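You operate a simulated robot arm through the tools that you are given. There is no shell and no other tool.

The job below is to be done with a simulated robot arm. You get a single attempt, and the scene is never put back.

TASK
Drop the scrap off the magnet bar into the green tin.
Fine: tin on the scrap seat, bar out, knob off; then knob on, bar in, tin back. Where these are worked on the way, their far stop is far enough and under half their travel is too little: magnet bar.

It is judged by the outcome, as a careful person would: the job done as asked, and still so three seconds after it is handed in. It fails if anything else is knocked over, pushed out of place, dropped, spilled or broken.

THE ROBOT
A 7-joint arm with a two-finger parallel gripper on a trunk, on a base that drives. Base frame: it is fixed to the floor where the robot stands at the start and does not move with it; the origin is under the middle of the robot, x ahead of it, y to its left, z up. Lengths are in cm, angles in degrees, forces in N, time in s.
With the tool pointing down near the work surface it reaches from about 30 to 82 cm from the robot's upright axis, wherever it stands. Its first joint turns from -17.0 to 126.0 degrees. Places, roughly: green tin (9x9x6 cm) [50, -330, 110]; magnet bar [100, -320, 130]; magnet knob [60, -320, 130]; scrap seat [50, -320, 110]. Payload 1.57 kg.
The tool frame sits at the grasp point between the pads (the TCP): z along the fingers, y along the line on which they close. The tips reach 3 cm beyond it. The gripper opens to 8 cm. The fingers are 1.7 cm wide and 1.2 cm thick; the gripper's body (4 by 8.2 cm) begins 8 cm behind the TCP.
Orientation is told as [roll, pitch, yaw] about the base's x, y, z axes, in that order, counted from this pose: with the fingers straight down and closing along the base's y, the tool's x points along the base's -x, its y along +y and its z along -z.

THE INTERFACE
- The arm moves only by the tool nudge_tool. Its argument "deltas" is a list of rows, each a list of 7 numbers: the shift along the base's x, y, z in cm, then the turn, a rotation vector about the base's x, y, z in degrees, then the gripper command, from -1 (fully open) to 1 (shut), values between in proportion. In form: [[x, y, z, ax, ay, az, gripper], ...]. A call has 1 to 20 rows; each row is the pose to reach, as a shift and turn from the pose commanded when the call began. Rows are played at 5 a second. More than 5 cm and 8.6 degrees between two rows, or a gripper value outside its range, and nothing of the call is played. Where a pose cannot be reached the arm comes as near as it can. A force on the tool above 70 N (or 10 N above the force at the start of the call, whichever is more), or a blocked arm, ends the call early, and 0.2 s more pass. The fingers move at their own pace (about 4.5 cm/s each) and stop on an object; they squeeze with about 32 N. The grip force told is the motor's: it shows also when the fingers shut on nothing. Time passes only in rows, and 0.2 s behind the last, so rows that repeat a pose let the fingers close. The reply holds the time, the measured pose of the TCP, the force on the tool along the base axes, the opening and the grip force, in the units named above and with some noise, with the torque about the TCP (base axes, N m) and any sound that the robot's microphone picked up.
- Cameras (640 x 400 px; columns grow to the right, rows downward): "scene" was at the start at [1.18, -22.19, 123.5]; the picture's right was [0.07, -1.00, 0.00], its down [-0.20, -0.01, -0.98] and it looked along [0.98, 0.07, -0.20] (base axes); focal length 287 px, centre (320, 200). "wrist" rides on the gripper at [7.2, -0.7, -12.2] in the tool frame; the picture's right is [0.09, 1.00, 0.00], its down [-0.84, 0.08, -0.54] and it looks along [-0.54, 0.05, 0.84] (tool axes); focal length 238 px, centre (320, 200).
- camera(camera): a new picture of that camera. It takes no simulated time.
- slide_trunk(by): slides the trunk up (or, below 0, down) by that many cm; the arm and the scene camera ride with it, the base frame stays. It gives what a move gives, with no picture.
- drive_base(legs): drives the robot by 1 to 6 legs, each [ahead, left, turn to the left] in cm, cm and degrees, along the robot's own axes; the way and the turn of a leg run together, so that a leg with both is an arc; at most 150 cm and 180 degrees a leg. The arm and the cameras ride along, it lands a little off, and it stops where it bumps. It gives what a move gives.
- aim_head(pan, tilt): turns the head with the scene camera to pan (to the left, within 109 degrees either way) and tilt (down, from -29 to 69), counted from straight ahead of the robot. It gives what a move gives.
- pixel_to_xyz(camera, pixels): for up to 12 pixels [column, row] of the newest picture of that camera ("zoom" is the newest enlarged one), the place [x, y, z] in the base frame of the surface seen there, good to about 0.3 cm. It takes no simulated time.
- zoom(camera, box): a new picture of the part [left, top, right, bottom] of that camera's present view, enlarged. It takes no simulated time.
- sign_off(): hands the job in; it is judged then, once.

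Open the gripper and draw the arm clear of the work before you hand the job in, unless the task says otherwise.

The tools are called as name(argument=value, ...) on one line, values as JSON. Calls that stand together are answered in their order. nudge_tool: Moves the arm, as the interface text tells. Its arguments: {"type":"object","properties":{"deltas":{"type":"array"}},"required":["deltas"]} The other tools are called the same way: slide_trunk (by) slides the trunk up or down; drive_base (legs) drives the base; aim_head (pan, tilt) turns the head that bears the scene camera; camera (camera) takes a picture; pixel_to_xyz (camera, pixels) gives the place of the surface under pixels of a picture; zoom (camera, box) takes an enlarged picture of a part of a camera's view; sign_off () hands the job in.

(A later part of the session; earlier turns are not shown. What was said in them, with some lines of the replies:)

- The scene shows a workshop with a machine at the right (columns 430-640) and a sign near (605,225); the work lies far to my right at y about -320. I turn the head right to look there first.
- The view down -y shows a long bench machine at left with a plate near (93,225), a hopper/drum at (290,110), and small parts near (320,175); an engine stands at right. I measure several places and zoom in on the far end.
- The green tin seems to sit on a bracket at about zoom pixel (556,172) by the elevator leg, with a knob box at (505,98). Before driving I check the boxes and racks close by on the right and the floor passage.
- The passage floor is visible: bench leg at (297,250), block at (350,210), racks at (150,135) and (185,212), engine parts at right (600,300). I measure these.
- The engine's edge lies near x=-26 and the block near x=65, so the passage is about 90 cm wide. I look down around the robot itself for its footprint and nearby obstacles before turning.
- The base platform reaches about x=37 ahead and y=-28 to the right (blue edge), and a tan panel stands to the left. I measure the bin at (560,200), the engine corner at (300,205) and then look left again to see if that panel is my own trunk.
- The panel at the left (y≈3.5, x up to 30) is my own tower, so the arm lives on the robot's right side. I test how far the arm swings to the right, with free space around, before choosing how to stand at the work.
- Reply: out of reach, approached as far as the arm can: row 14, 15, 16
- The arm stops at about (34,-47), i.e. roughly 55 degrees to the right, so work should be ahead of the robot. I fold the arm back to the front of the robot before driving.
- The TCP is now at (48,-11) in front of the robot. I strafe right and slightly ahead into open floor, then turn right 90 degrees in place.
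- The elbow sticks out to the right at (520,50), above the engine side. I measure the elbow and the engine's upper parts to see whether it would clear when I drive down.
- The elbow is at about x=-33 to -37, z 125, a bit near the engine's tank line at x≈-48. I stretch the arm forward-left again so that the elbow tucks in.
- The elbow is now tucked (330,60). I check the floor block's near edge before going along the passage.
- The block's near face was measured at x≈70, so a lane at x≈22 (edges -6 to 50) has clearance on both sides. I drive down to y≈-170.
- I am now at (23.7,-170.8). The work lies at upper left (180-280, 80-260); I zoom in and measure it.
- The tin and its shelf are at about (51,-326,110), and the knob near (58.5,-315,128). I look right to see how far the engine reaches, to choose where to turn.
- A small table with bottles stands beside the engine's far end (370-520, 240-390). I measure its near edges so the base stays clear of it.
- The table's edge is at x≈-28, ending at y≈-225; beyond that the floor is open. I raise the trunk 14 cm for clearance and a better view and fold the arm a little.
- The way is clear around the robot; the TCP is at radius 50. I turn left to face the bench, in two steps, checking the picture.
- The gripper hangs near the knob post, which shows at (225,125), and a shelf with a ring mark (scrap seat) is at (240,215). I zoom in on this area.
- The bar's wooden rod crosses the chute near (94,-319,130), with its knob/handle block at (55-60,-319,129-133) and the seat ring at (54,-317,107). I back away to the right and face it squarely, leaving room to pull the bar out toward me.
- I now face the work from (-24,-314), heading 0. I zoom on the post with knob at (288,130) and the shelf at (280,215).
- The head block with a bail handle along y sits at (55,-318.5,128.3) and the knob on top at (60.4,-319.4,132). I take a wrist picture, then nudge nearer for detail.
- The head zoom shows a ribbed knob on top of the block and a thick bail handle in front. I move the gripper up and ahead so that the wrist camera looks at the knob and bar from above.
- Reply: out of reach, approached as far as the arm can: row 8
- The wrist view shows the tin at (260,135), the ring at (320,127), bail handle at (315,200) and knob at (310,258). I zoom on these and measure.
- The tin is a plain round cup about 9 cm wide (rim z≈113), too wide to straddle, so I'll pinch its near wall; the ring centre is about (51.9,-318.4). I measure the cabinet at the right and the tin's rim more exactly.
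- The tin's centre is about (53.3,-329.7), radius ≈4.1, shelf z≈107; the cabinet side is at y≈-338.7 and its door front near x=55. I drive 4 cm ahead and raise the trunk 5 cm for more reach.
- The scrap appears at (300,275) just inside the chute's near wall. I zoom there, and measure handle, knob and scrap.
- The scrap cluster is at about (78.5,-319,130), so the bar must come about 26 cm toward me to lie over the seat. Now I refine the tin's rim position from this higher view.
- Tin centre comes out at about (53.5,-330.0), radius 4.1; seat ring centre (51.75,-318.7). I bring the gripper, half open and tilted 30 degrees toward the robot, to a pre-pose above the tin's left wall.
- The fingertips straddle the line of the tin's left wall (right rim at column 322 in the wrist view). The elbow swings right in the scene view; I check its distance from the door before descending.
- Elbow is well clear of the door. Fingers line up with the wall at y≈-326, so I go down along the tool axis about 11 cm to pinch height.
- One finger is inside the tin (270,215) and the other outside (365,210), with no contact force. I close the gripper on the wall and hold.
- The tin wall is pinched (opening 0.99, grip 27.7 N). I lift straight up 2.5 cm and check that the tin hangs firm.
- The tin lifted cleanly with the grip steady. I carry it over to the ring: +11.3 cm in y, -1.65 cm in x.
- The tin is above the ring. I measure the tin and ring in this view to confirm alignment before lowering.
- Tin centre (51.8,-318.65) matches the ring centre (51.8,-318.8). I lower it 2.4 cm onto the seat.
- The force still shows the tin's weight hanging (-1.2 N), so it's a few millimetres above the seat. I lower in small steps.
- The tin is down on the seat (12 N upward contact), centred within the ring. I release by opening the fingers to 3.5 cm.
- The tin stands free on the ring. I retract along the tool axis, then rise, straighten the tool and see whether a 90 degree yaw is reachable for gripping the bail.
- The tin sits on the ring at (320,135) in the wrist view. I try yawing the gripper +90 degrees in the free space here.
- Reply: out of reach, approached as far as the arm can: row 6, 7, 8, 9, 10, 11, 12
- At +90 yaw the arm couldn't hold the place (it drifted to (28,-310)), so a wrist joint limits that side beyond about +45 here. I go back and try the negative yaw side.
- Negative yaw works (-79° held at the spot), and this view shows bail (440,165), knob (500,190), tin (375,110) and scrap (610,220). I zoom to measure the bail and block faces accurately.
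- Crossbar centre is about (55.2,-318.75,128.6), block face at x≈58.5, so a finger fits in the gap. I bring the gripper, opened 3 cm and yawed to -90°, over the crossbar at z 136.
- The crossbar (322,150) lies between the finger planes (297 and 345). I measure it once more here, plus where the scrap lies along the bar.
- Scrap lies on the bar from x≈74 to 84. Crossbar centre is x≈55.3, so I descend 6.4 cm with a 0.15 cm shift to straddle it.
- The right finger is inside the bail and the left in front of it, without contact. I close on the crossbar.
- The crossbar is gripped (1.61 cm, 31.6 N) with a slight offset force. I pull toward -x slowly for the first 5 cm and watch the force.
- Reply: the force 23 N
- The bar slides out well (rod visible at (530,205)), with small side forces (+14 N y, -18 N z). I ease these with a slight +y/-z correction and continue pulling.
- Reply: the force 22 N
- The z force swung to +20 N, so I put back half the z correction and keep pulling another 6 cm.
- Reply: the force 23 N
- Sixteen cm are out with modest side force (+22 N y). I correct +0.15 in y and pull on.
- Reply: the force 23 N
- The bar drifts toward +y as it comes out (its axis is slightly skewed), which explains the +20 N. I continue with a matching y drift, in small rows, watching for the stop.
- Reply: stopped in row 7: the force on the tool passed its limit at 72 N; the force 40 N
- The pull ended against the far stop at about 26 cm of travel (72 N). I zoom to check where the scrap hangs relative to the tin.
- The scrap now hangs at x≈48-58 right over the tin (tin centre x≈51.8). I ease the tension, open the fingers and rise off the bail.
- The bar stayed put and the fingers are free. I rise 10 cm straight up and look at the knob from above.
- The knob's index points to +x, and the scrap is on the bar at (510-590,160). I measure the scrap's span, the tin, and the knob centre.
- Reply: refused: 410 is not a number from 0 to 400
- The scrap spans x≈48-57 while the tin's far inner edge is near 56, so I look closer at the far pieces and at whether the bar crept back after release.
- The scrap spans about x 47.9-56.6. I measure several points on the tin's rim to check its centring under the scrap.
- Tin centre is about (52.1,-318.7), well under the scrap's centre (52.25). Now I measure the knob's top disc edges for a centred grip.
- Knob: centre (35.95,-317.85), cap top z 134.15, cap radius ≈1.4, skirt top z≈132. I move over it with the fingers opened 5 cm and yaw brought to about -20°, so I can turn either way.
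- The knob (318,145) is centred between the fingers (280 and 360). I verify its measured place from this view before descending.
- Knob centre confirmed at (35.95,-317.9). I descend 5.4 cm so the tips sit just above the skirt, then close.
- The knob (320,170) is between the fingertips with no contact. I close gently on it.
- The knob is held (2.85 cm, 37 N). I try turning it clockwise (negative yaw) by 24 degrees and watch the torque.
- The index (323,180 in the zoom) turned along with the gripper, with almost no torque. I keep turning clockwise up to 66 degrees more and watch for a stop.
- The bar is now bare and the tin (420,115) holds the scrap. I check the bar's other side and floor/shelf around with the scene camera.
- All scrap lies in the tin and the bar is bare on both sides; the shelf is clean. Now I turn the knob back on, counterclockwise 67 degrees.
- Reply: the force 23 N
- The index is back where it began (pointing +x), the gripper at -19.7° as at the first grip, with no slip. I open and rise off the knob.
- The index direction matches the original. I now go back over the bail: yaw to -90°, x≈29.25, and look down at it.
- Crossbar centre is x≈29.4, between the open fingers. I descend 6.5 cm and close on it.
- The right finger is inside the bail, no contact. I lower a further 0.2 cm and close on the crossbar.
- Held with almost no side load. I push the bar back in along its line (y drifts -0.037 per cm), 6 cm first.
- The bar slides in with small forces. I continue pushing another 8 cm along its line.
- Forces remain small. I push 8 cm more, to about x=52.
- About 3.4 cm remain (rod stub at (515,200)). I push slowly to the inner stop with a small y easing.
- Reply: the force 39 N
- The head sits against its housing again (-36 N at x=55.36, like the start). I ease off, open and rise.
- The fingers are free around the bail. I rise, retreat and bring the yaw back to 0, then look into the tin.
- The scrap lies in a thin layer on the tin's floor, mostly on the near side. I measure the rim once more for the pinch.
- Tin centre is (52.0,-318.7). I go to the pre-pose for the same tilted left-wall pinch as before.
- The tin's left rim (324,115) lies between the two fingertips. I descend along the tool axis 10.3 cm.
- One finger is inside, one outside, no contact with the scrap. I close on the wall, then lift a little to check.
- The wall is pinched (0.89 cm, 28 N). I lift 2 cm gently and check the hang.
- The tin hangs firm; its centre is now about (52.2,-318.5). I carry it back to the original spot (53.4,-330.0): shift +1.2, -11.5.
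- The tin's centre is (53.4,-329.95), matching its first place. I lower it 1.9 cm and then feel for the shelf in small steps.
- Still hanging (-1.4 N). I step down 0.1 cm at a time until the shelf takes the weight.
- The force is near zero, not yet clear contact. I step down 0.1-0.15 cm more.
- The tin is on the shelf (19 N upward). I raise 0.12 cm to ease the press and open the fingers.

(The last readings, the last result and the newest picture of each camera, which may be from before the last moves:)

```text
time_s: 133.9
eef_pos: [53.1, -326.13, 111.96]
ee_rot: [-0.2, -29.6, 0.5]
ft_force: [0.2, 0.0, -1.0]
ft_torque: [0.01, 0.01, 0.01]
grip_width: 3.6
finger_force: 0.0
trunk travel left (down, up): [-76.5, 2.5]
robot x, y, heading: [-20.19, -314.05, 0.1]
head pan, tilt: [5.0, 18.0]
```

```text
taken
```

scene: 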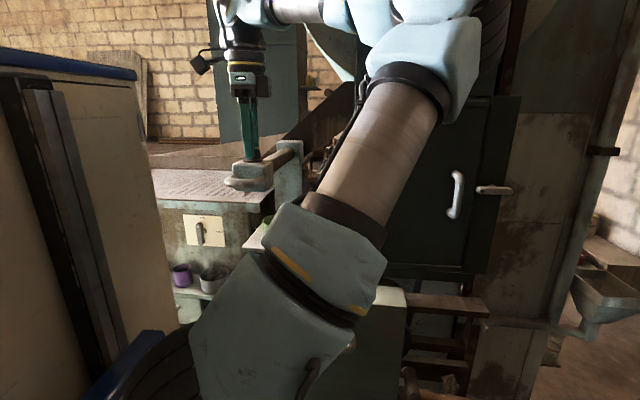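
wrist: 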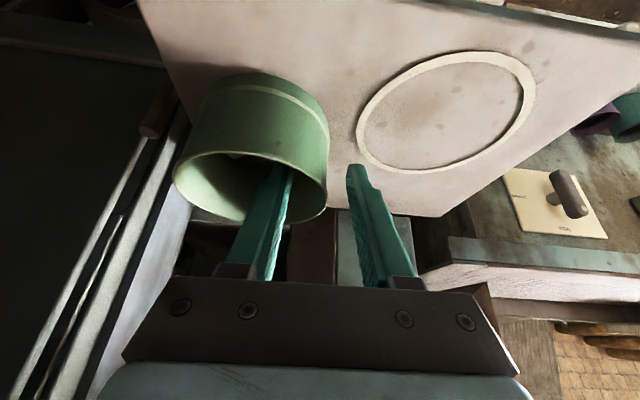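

The fingers are clear of the wall. I withdraw along the tool axis, then back and up.

nudge_tool(deltas=[[-1.5, 0, 2.6, 0, 0, 0, 0.1], [-3, 0, 5.2, 0, 0, 0, 0.1], [-5, 0, 8.6, 0, 0, 0, 0.1], [-8, 0, 12, 0, 0, 0, 0.1], [-11.5, 0.5, 15, 0, 0, 0, 0.1], [-15, 1.5, 17.5, 0, 0, 0, 0.1], [-16, 2.5, 21.5, 0, 0, 0, 0.1], [-16, 3.5, 25.5, 0, 0, 0, 0], [-16, 5, 28, 0, 7.5, 0, 0], [-15, 6, 29.5, 0, 15, 0, -0.3], [-14, 7, 30, 0, 22.5, 0, -0.6], [-13, 7.5, 30, 0, 30, 0, -1]])

camera(camera="wrist")

zoom(camera="wrist", box=[210, 80, 370, 290])

camera(camera="scene")

```text
time_s: 136.5
eef_pos: [40.11, -318.72, 141.77]
ee_rot: [0.1, 0.4, 0.4]
ft_force: [-0.6, -1.2, 0.3]
ft_torque: [0.02, -0.02, 0.02]
grip_width: 8.0
finger_force: 0.0
trunk travel left (down, up): [-76.5, 2.5]
robot x, y, heading: [-20.0, -314.31, 0.4]
head pan, tilt: [5.0, 18.0]
```

```text
taken
```

wrist: 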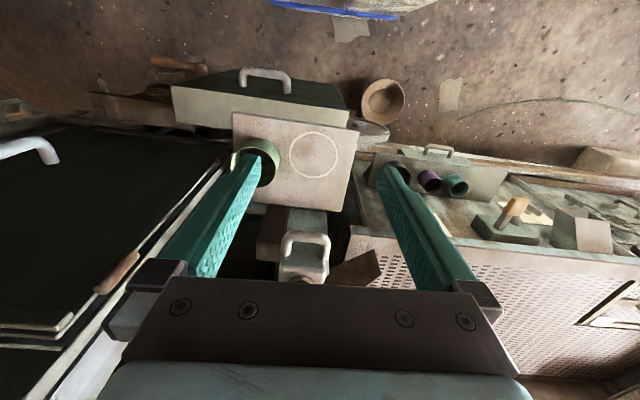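

```text
1.90 times, centred on (290, 185) of wrist
```

zoom: 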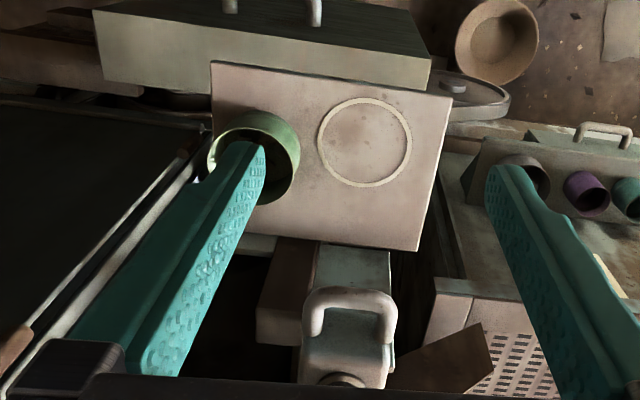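

```text
taken
```

scene: 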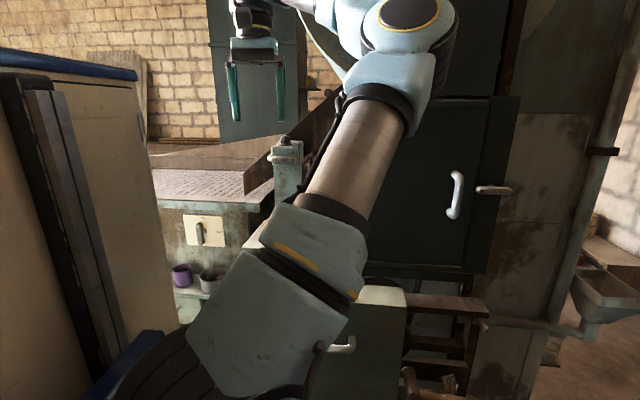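

Everything seems in place; the finger hides part of the tin. I draw the arm back clear of the work and look again.

nudge_tool(deltas=[[-3, 0, 0, 0, 0, 0, -1], [-6, 0, 0, 0, 0, 0, -1], [-9, 0, 0, 0, 0, 0, -1], [-12, 0, 0, 0, 0, 0, -1], [-12, -4, 0, 0, 0, 0, -1], [-12, -8, 0, 0, 0, 0, -1]])

camera(camera="wrist")

zoom(camera="wrist", box=[260, 160, 420, 290])

camera(camera="scene")

zoom(camera="scene", box=[230, 110, 350, 240])

```text
time_s: 137.9
eef_pos: [28.02, -326.66, 141.81]
ee_rot: [0.0, 0.3, 0.4]
ft_force: [1.0, 1.2, -0.3]
ft_torque: [-0.06, 0.04, -0.03]
grip_width: 8.0
finger_force: 0.0
trunk travel left (down, up): [-76.5, 2.5]
robot x, y, heading: [-19.99, -314.03, 0.1]
head pan, tilt: [5.0, 18.0]
```

```text
taken
```

wrist: 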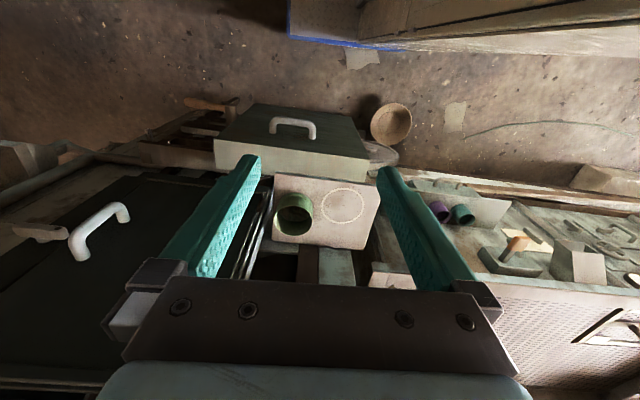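

```text
3.08 times, centred on (340, 225) of wrist
```

zoom: 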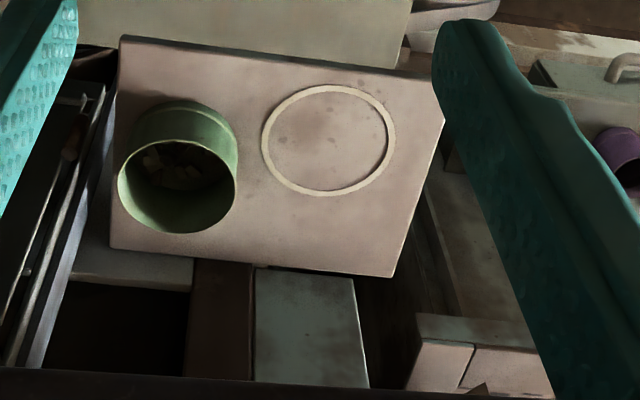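

```text
taken
```

scene: 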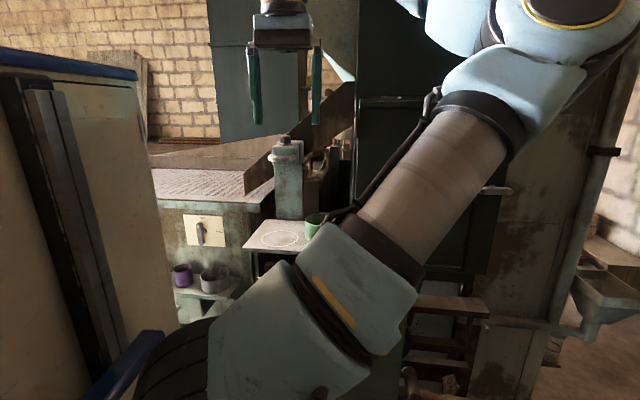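

```text
3.08 times, centred on (290, 175) of scene
```

zoom: 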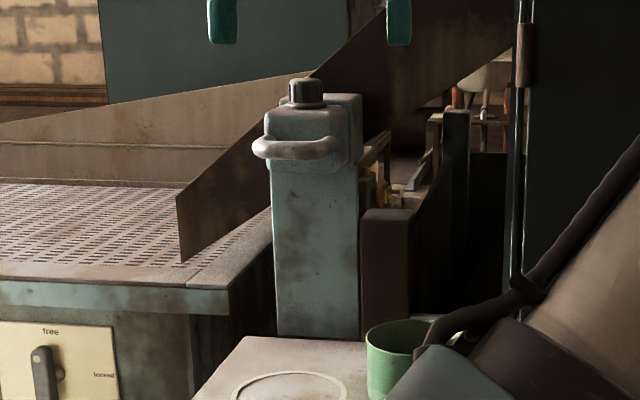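

The tin with the scrap is back at its first place, the seat is empty and clean, the bar is in and the knob is on. The gripper is open and the arm is drawn clear, so I hand the job in.

sign_off()

```text
The job is handed in.
```

The scrap is off the magnet bar and in the green tin, and I have handed the job in.

- **Tin:** I set it on the scrap seat for the drop, then put it back on its original spot with the scrap inside. By camera it is within a few millimetres of where it started.
- **Magnet bar:** I pulled it out about 26 cm to its far stop, which put the scrap right over the tin. Afterwards I pushed it back in until the head met its housing.
- **Knob:** I turned it clockwise about 66 degrees, and the scrap dropped. I did not look for a hard "off" stop. I then turned it back so its mark points the way it did at the start.

After the drop, both sides of the bar in view were bare and I saw no scrap on the shelf. I knocked nothing over. The gripper is open and the arm is clear of the work.
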